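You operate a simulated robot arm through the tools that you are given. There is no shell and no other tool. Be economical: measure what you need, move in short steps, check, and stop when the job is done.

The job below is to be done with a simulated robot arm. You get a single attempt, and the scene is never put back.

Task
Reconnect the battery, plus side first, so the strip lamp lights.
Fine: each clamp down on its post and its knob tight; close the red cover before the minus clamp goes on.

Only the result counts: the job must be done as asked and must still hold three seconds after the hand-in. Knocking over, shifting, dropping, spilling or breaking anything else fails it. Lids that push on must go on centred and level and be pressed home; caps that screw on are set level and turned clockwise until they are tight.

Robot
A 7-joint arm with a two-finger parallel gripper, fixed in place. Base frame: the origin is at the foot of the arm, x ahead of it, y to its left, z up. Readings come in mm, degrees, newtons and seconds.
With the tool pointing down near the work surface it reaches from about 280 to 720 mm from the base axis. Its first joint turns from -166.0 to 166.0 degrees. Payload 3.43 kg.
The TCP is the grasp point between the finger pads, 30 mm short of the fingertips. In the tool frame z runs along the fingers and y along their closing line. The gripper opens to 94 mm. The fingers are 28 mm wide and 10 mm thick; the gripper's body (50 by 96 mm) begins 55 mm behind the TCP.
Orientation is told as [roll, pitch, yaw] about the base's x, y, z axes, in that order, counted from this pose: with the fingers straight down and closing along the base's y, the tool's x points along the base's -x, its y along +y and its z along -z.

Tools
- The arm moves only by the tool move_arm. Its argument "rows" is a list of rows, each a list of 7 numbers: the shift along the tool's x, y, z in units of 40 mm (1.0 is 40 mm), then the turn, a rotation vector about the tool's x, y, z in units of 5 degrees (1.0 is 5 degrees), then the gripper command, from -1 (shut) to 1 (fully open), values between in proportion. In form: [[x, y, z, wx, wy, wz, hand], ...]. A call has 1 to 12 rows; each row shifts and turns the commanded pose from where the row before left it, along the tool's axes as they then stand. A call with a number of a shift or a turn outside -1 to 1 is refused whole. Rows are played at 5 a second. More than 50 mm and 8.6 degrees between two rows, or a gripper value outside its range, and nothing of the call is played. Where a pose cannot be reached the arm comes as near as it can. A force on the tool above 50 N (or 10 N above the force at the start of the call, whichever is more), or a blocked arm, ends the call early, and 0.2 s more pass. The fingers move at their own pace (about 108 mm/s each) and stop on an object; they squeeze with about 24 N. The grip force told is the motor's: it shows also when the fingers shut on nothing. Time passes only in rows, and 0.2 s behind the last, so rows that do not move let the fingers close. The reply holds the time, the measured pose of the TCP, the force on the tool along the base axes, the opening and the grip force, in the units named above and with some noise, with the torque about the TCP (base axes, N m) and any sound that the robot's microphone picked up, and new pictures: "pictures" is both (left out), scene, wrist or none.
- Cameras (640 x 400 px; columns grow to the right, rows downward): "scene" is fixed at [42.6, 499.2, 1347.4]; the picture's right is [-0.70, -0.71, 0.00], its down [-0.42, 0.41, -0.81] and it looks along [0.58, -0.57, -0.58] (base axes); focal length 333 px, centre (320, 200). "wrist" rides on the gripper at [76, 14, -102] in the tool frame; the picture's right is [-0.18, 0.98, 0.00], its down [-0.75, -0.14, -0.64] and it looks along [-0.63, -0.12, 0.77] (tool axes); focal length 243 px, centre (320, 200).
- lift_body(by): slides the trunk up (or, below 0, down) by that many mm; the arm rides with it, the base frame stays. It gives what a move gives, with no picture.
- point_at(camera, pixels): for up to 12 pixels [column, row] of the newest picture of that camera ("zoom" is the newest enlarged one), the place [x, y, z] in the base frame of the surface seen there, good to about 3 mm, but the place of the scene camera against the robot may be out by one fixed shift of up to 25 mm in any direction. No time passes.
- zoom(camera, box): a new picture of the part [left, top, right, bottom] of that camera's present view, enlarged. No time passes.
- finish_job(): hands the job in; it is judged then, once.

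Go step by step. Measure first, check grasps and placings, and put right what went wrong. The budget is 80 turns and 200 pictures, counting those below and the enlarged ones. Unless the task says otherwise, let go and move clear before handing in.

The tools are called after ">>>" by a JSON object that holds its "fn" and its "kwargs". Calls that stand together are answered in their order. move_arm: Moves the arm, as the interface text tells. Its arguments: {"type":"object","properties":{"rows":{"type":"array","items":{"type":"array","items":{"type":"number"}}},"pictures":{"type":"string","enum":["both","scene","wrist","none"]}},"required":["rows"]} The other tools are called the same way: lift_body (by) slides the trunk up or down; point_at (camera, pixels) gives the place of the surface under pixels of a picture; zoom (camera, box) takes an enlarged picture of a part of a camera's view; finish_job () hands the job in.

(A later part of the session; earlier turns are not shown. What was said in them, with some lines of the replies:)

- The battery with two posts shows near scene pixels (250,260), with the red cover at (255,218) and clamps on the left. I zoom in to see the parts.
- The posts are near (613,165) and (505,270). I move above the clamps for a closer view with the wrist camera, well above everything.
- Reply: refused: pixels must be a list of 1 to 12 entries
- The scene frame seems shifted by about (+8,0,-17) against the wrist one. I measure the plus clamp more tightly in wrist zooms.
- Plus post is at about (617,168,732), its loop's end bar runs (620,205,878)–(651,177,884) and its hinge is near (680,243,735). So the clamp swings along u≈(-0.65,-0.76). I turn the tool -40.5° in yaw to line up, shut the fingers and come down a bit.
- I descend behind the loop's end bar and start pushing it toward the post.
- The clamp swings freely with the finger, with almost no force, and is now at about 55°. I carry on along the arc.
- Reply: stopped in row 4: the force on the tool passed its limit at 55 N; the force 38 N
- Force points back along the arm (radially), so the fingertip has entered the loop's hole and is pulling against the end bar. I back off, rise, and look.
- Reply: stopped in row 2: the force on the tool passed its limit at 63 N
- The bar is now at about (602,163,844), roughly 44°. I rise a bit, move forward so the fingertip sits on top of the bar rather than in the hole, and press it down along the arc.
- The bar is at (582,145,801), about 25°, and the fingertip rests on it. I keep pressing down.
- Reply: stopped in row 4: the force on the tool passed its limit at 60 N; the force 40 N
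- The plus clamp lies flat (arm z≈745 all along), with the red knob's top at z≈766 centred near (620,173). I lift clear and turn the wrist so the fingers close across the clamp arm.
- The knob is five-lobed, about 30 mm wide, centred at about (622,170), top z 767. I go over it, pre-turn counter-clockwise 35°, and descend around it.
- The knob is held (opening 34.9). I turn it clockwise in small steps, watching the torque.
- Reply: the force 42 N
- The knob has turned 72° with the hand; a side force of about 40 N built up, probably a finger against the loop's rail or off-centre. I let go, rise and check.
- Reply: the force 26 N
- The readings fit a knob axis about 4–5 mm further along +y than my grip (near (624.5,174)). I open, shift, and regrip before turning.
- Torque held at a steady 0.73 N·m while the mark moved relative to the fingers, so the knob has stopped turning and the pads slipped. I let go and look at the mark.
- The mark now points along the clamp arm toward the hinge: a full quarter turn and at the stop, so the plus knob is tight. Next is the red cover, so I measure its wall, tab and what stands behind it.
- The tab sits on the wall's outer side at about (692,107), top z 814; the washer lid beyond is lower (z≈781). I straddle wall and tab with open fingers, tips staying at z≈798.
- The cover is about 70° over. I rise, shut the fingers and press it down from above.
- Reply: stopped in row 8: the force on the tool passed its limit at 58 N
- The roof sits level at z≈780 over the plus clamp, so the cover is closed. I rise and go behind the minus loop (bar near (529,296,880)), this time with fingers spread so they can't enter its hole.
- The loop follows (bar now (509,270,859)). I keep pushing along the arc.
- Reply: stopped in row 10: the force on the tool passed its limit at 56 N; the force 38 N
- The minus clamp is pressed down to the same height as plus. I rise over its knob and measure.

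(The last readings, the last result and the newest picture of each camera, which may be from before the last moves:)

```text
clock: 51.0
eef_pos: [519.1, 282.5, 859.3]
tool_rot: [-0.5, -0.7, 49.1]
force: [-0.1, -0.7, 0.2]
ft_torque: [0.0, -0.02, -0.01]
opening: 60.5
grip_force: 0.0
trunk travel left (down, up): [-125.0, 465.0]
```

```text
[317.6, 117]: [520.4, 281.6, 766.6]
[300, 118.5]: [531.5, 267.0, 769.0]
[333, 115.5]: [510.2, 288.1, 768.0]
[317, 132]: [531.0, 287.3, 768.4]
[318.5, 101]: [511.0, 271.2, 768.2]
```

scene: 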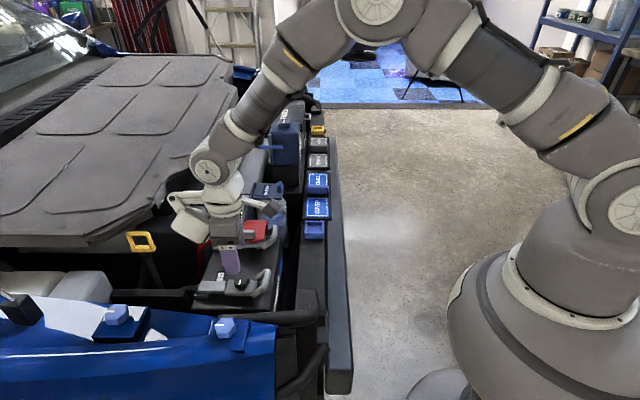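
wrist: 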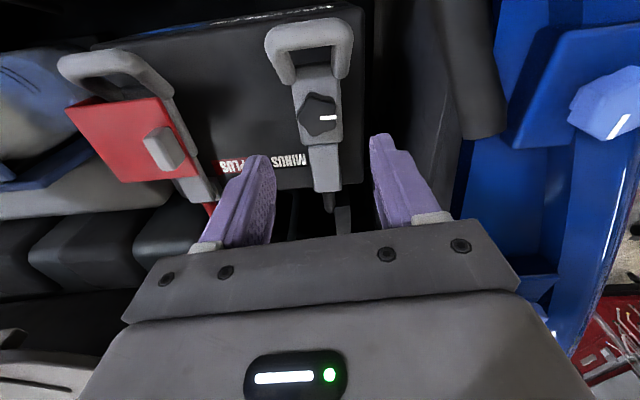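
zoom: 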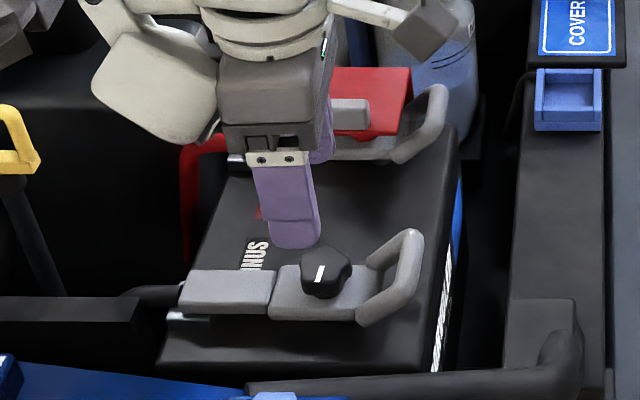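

Mark points sideways as plus did at first. I centre at about (523,281), pre-turn 40° counter-clockwise, descend and grip.

>>> {"fn": "move_arm", "kwargs": {"rows": [[-0.04, -0.1, 0, 0, 0, -1, 0.28], [0, 0, 0.1, 0, 0, -1, 0.28], [0, 0, 0.1, 0, 0, -1, 0.28], [0, 0, 0.1, 0, 0, -1, 0.28], [0, 0, 0.2, 0, 0, -1, 0.28], [0, 0, 0.2, 0, 0, -1, 0.28], [0, 0, 0.2, 0, 0, -1, 0.28], [0, 0, 0.2, 0, 0, -1, 0.28], [0, 0, 0.38, 0, 0, 0, 0.28], [0, 0, 0.38, 0, 0, 0, 0.28], [0, 0, 0, 0, 0, 0, -1], [0, 0, 0, 0, 0, 0, -1]], "pictures": "wrist"}}

>>> {"fn": "move_arm", "kwargs": {"rows": [[0, 0, 0, 0, 0, 0, -1], [0, 0, 0, 0, 0, 1, -1], [0, 0, 0, 0, 0, 1, -1]], "pictures": "wrist"}}

>>> {"fn": "zoom", "kwargs": {"camera": "wrist", "box": [240, 90, 420, 240]}}

```text
clock: 53.6
eef_pos: [518.7, 281.3, 785.2]
tool_rot: [-0.5, -0.1, 89.2]
force: [-28.2, -2.3, -4.4]
ft_torque: [-0.5, 1.19, -0.08]
opening: 34.8
grip_force: 45.4
trunk travel left (down, up): [-125.0, 465.0]
```

wrist: 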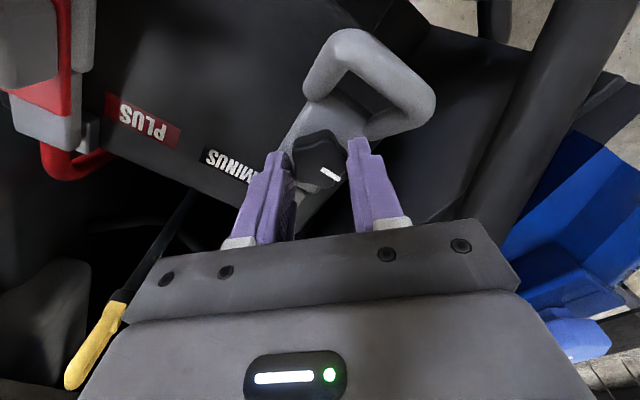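

```text
clock: 54.4
eef_pos: [519.8, 282.5, 784.6]
tool_rot: [-0.7, -0.3, 79.3]
force: [-36.7, 2.1, -8.9]
ft_torque: [-1.17, 1.27, -0.07]
opening: 34.8
grip_force: 44.9
trunk travel left (down, up): [-125.0, 465.0]
```

wrist: 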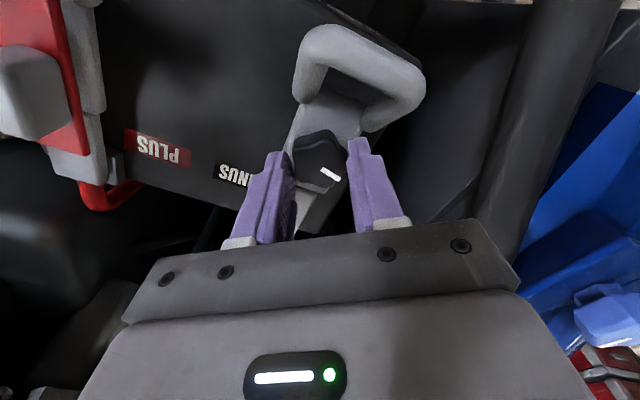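

```text
2.67 times, centred on (330, 165) of wrist
```

zoom: 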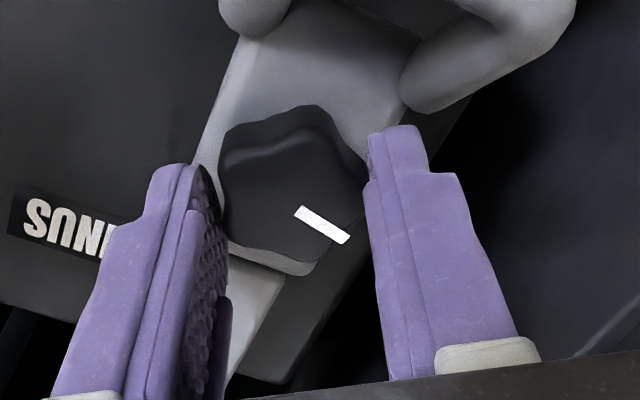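

The grip pulls toward -x, so I shift the command 4 mm that way and turn on clockwise.

>>> {"fn": "move_arm", "kwargs": {"rows": [[0, 0.11, 0, 0, 0, 0, -1], [0, 0, 0, 0, 0, 1, -1], [0, 0, 0, 0, 0, 1, -1], [0, 0, 0, 0, 0, 1, -1], [0, 0, 0, 0, 0, 1, -1], [0, 0, 0, 0, 0, 1, -1], [0, 0, 0, 0, 0, 1, -1]], "pictures": "none"}}

```text
clock: 56.0
eef_pos: [521.8, 281.5, 785.1]
tool_rot: [-0.7, -0.9, 49.0]
force: [3.9, 1.7, -1.6]
ft_torque: [-0.08, -0.29, 0.04]
opening: 35.0
grip_force: 44.7
trunk travel left (down, up): [-125.0, 465.0]
```

>>> {"fn": "move_arm", "kwargs": {"rows": [[0, 0, 0, 0, 0, 1, -1], [0, 0, 0, 0, 0, 1, -1], [0, 0, 0, 0, 0, 1, -1], [0, 0, 0, 0, 0, 1, -1], [0, 0, 0, 0, 0, 1, -1], [0, 0, 0, 0, 0, 1, -1]], "pictures": "none"}}

>>> {"fn": "move_arm", "kwargs": {"rows": [[0, 0, 0, 0, 0, 1, -1], [0, 0, 0, 0, 0, 1, -1], [0, 0, 0, 0, 0, 1, -1]], "pictures": "wrist"}}

>>> {"fn": "zoom", "kwargs": {"camera": "wrist", "box": [240, 90, 420, 240]}}

```text
clock: 57.4
eef_pos: [521.7, 280.0, 785.7]
tool_rot: [0.0, -0.9, 19.0]
force: [23.8, -5.3, 9.1]
ft_torque: [0.19, -1.73, 0.04]
opening: 34.9
grip_force: 45.6
trunk travel left (down, up): [-125.0, 465.0]
```

```text
clock: 58.2
eef_pos: [522.5, 279.6, 784.0]
tool_rot: [0.2, -0.7, 3.9]
force: [30.7, -14.7, 7.2]
ft_torque: [-0.51, -1.5, 0.06]
opening: 35.0
grip_force: 44.9
trunk travel left (down, up): [-125.0, 465.0]
```

wrist: 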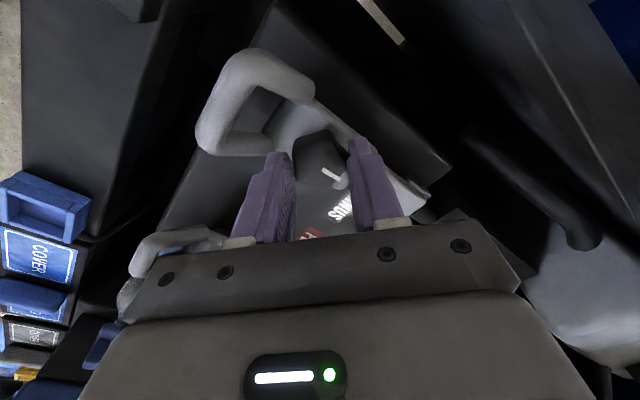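

```text
2.67 times, centred on (330, 165) of wrist
```

zoom: 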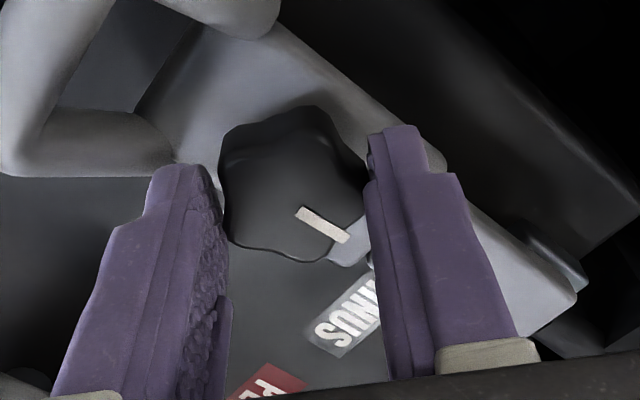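

>>> {"fn": "move_arm", "kwargs": {"rows": [[-0.07, 0, 0, 0, 0, 0, -1], [0, 0, 0, 0, 0, 1, -1], [0, 0, 0, 0, 0, 1, -1], [0, 0, 0, 0, 0, 1, -1], [0, 0, 0, 0, 0, 1, -1]], "pictures": "wrist"}}

>>> {"fn": "zoom", "kwargs": {"camera": "wrist", "box": [240, 90, 420, 240]}}

```text
clock: 59.4
eef_pos: [520.7, 279.3, 783.6]
tool_rot: [0.4, -0.6, -16.0]
force: [1.1, -29.0, 1.5]
ft_torque: [-0.85, 0.2, 0.64]
opening: 34.9
grip_force: 45.2
trunk travel left (down, up): [-125.0, 465.0]
```

wrist: 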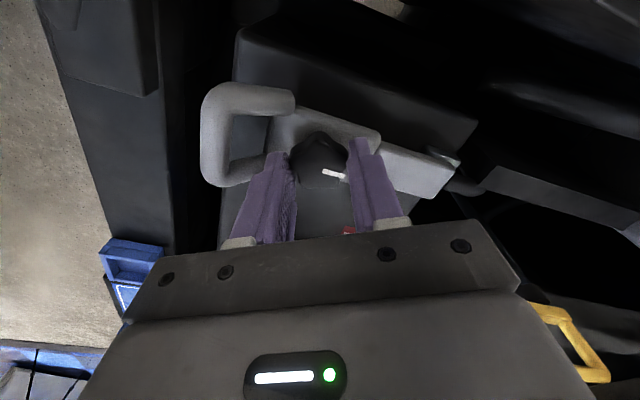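

```text
2.67 times, centred on (330, 165) of wrist
```

zoom: 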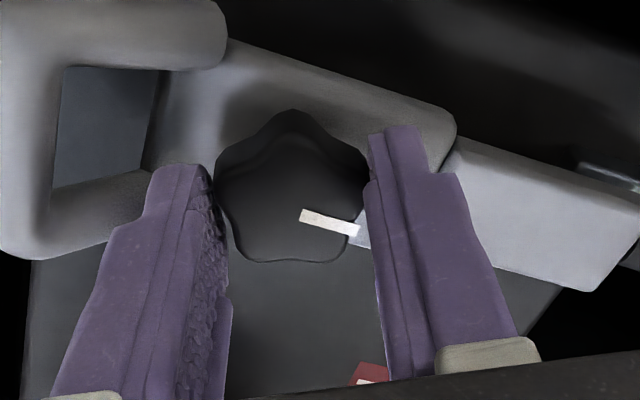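

Torque rose to 0.64 N·m and the mark now slips in the fingers, lined up with the clamp arm: the minus knob is tight. I let go and move clear to check the lamp.

>>> {"fn": "move_arm", "kwargs": {"rows": [[0, 0, 0, 0, 0, 0, 0.3], [0, 0, 0, 0, 0, 0, 0.3], [0, 0, -0.6, 0, 0, 0, 0.3], [0, 0, -0.8, 0, 0, 0, 0.3], [0, 0, -0.9, 0, 0, 0, 0.3], [0, 0, -0.9, 0, 0, 0, 0.3], [0.8, 0, -0.6, 0, 0, 0, 0.3], [0.9, 0, 0, 0, 0, 0, 0.3], [0.9, 0, 0, 0, 0, 0, 0.3], [0, 0, 0, 0, 0, 0, 0.3]], "pictures": "both"}}

>>> {"fn": "zoom", "kwargs": {"camera": "scene", "box": [180, 190, 300, 310]}}

>>> {"fn": "zoom", "kwargs": {"camera": "wrist", "box": [280, 60, 480, 220]}}

```text
clock: 61.6
eef_pos: [419.8, 308.5, 935.6]
tool_rot: [0.5, -0.6, -15.9]
force: [-0.2, 1.1, -0.8]
ft_torque: [0.0, 0.01, -0.02]
opening: 61.3
grip_force: 0.0
trunk travel left (down, up): [-125.0, 465.0]
```

scene: 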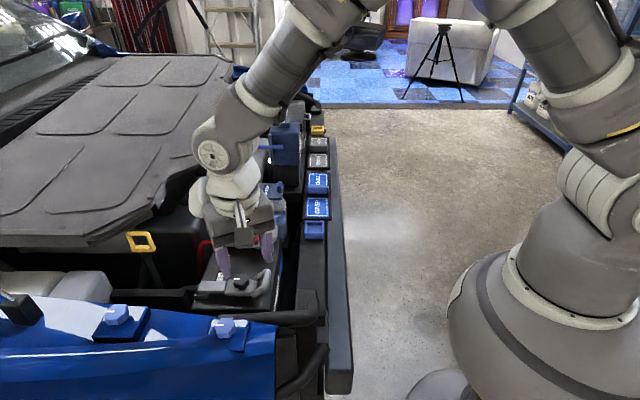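
wrist: 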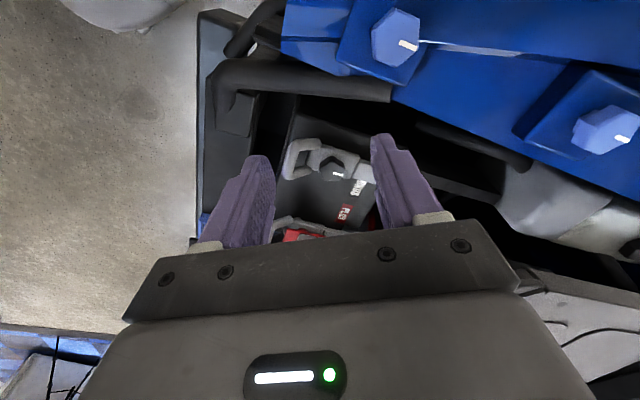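

```text
3.33 times, centred on (240, 250) of scene
```

zoom: 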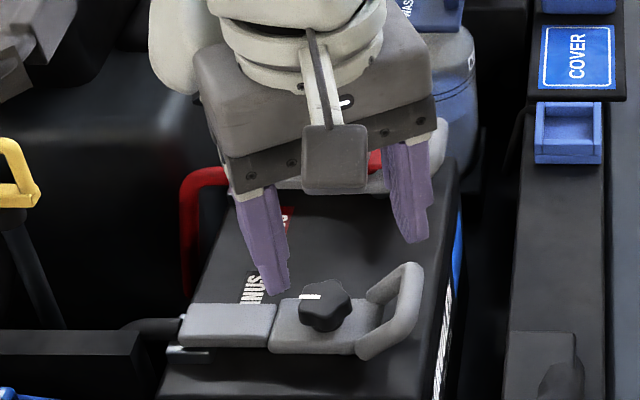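

```text
2.50 times, centred on (380, 140) of wrist
```

zoom: 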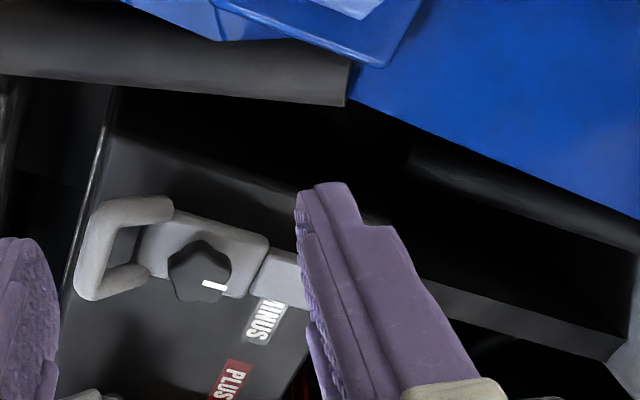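

The minus mark lines up with its arm. I move the arm fully clear to look for the strip lamp.

>>> {"fn": "move_arm", "kwargs": {"rows": [[0.5, -0.8, -0.5, 0, 0, 0, 0.3], [0.5, -0.8, -0.5, 0, 0, 0, 0.3], [0.5, -0.8, -0.5, 0, 0, 0, 0.3], [0, -0.9, -0.5, 0, 0, 0, 0.3], [0, -0.9, -0.5, 0, 0, 0, 0.3], [0, -0.9, -0.5, 0, 0, 0, 0.3], [0, -0.9, 0, 0, 0, 0, 0.3]], "pictures": "both"}}

>>> {"fn": "zoom", "kwargs": {"camera": "scene", "box": [160, 180, 320, 320]}}

>>> {"fn": "zoom", "kwargs": {"camera": "scene", "box": [0, 0, 340, 220]}}

```text
clock: 63.2
eef_pos: [292.5, 93.5, 1052.3]
tool_rot: [0.5, -0.8, -15.9]
force: [0.3, 0.4, -0.1]
ft_torque: [0.0, 0.04, 0.03]
opening: 61.2
grip_force: 0.1
trunk travel left (down, up): [-125.0, 465.0]
```

scene: 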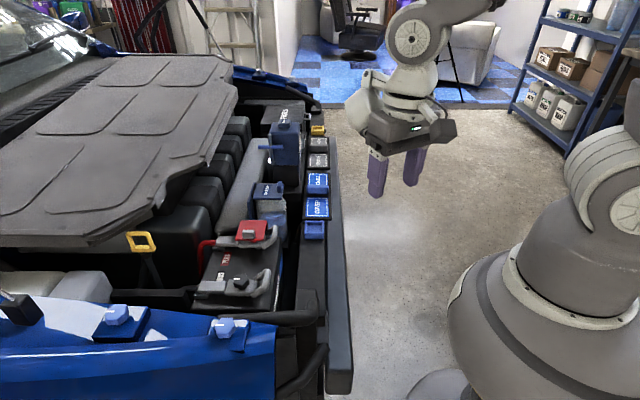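
wrist: 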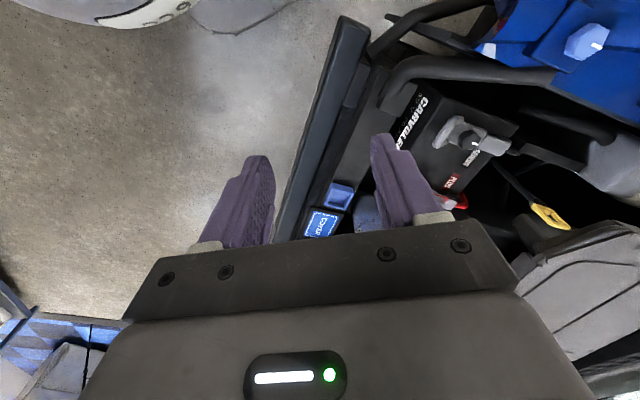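

```text
2.86 times, centred on (240, 250) of scene
```

zoom: 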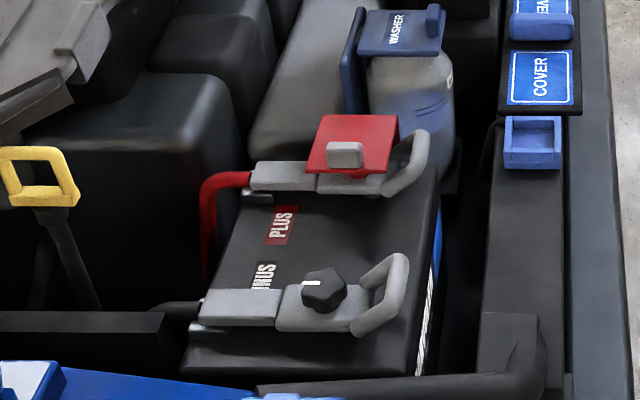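

```text
1.82 times, centred on (170, 110) of scene
```

zoom: 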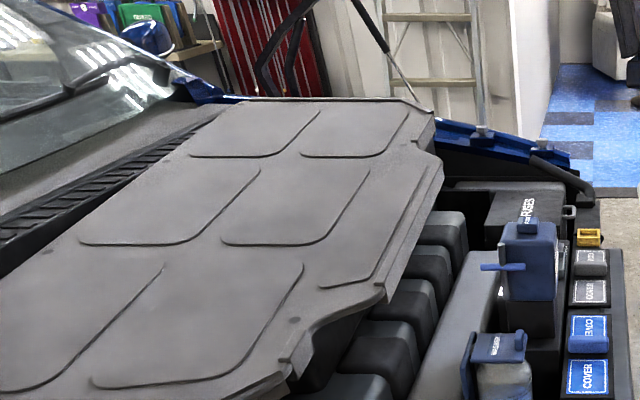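

Both clamps are flat with marks along their arms and the cover is shut, but the lamp isn't in view. I tilt the wrist camera up to look for it.

>>> {"fn": "move_arm", "kwargs": {"rows": [[0, 0, 0, 0, -1, 0, 0.3], [0, 0, 0, 0, -1, 0, 0.3], [0, 0, 0, 0, -1, 0, 0.3], [0, 0, 0, 0, -1, 0, 0.3], [0, 0, 0, 0, -1, 0, 0.3], [0, 0, 0, 0, -1, 0, 0.3], [0, 0, 0, 0, -1, 0, 0.3], [0, 0, 0, 0, -1, 0, 0.3]], "pictures": "both"}}

```text
clock: 65.0
eef_pos: [339.2, 127.3, 1085.7]
tool_rot: [0.6, -40.6, -16.2]
force: [0.0, -0.1, -0.2]
ft_torque: [0.0, 0.02, -0.04]
opening: 61.3
grip_force: 0.1
out of reach, approached as far as the arm can: row 4, 5, 6, 7, 8
trunk travel left (down, up): [-125.0, 465.0]
```

scene: 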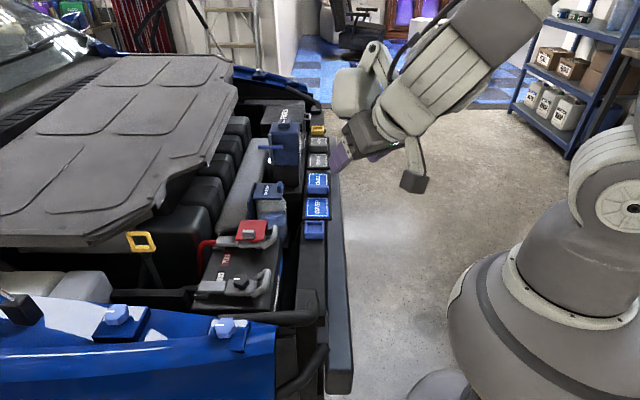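
wrist: 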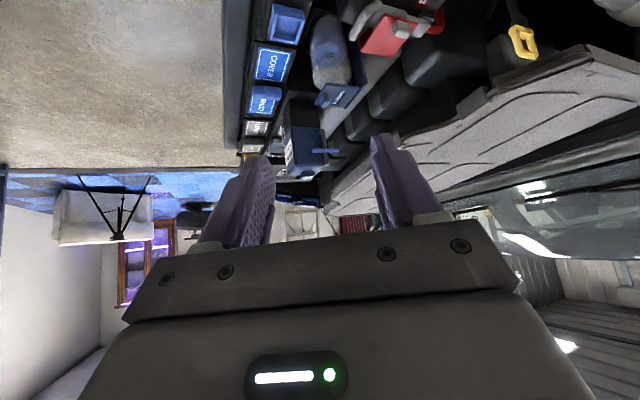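

>>> {"fn": "move_arm", "kwargs": {"rows": [[0.3, 0, 0, 0, -1, 0, 0.3], [0.3, 0, 0, 0, -1, 0, 0.3], [0.3, 0, 0, 0, -1, 0, 0.3], [0.3, 0, 0, 0, -1, 0, 0.3], [0, 0, 0, 0, -1, 0, 0.3], [0, 0, 0, 0, -1, 0, 0.3], [0, 0, 0, 0, -1, 0, 0.3], [0, 0, 0, 0, -1, 0, 0.3], [0, 0, 0, 0, -1, 0, 0.3], [0, 0, 0, 0, -1, 0, 0.3]], "pictures": "wrist"}}

```text
clock: 67.2
eef_pos: [346.4, 188.5, 1060.8]
tool_rot: [2.2, -86.5, -17.8]
force: [98.3, -1.5, -55.4]
ft_torque: [-1.76, 0.44, -3.13]
opening: 61.2
grip_force: 0.0
out of reach, approached as far as the arm can: row 1, 2, 3, 4, 5, 6, 10
trunk travel left (down, up): [-125.0, 465.0]
stopped in row 10: the force on the tool passed its limit at 329 N (the readings are from after the stop); the commanded pose is now the measured one
```

wrist: 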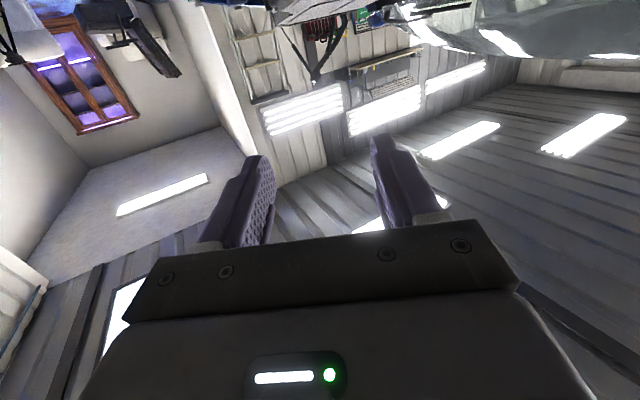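

That tilt ran the arm against itself, so I undo it and check that the scene is unchanged.

>>> {"fn": "move_arm", "kwargs": {"rows": [[0, 0, 0, 0, 1, 0, 0.3], [0, 0, 0, 0, 1, 0, 0.3], [0, 0, 0, 0, 1, 0, 0.3], [0, 0, 0, 0, 1, 0, 0.3], [0, 0, 0, 0, 1, 0, 0.3], [0, 0, 0, 0, 1, 0, 0.3], [0, 0, 0, 0, 1, 0, 0.3], [0, 0, 0, 0, 1, 0, 0.3]], "pictures": "both"}}

>>> {"fn": "zoom", "kwargs": {"camera": "scene", "box": [200, 100, 350, 310]}}

```text
clock: 69.0
eef_pos: [348.3, 187.1, 1062.4]
tool_rot: [0.4, -46.7, -16.1]
force: [0.5, -1.1, 0.8]
ft_torque: [-0.01, 0.0, 0.02]
opening: 61.1
grip_force: 0.0
trunk travel left (down, up): [-125.0, 465.0]
```

scene: 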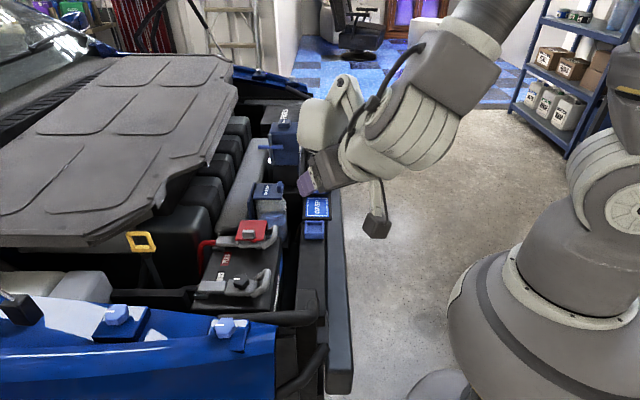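
wrist: 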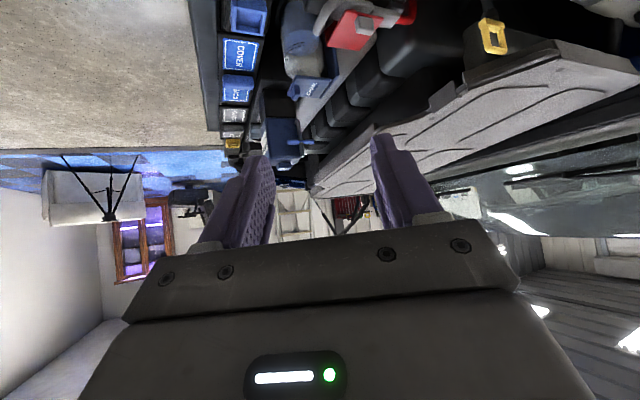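

```text
1.90 times, centred on (275, 205) of scene
```

zoom: 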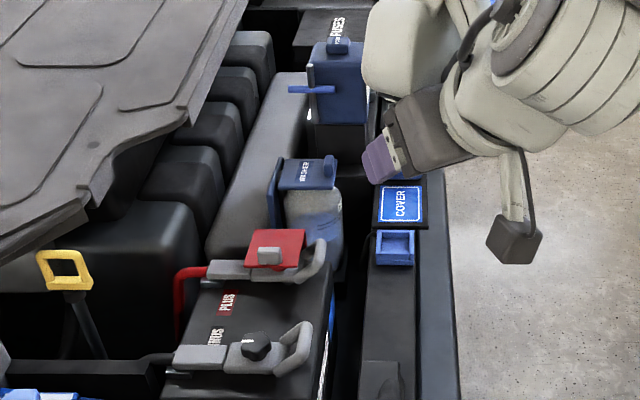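

>>> {"fn": "finish_job", "kwargs": {}}

```text
The job is handed in.
```

I reconnected the battery plus side first, but I never saw the strip lamp, so I can't confirm that it lit.

- **Plus clamp:** it is down flat on its post. I turned its knob clockwise until it stopped, with its mark lined up with the clamp arm.
- **Red cover:** I closed it and pressed it level before touching the minus clamp.
- **Minus clamp:** it is down to the same height as plus, and its knob is turned to the same stop.
- **Arm contact:** while looking for the lamp I tilted the wrist too far. The arm stopped on a force of about 329 N, probably against itself. I backed it off, and the pictures afterwards showed nothing in the engine bay out of place.
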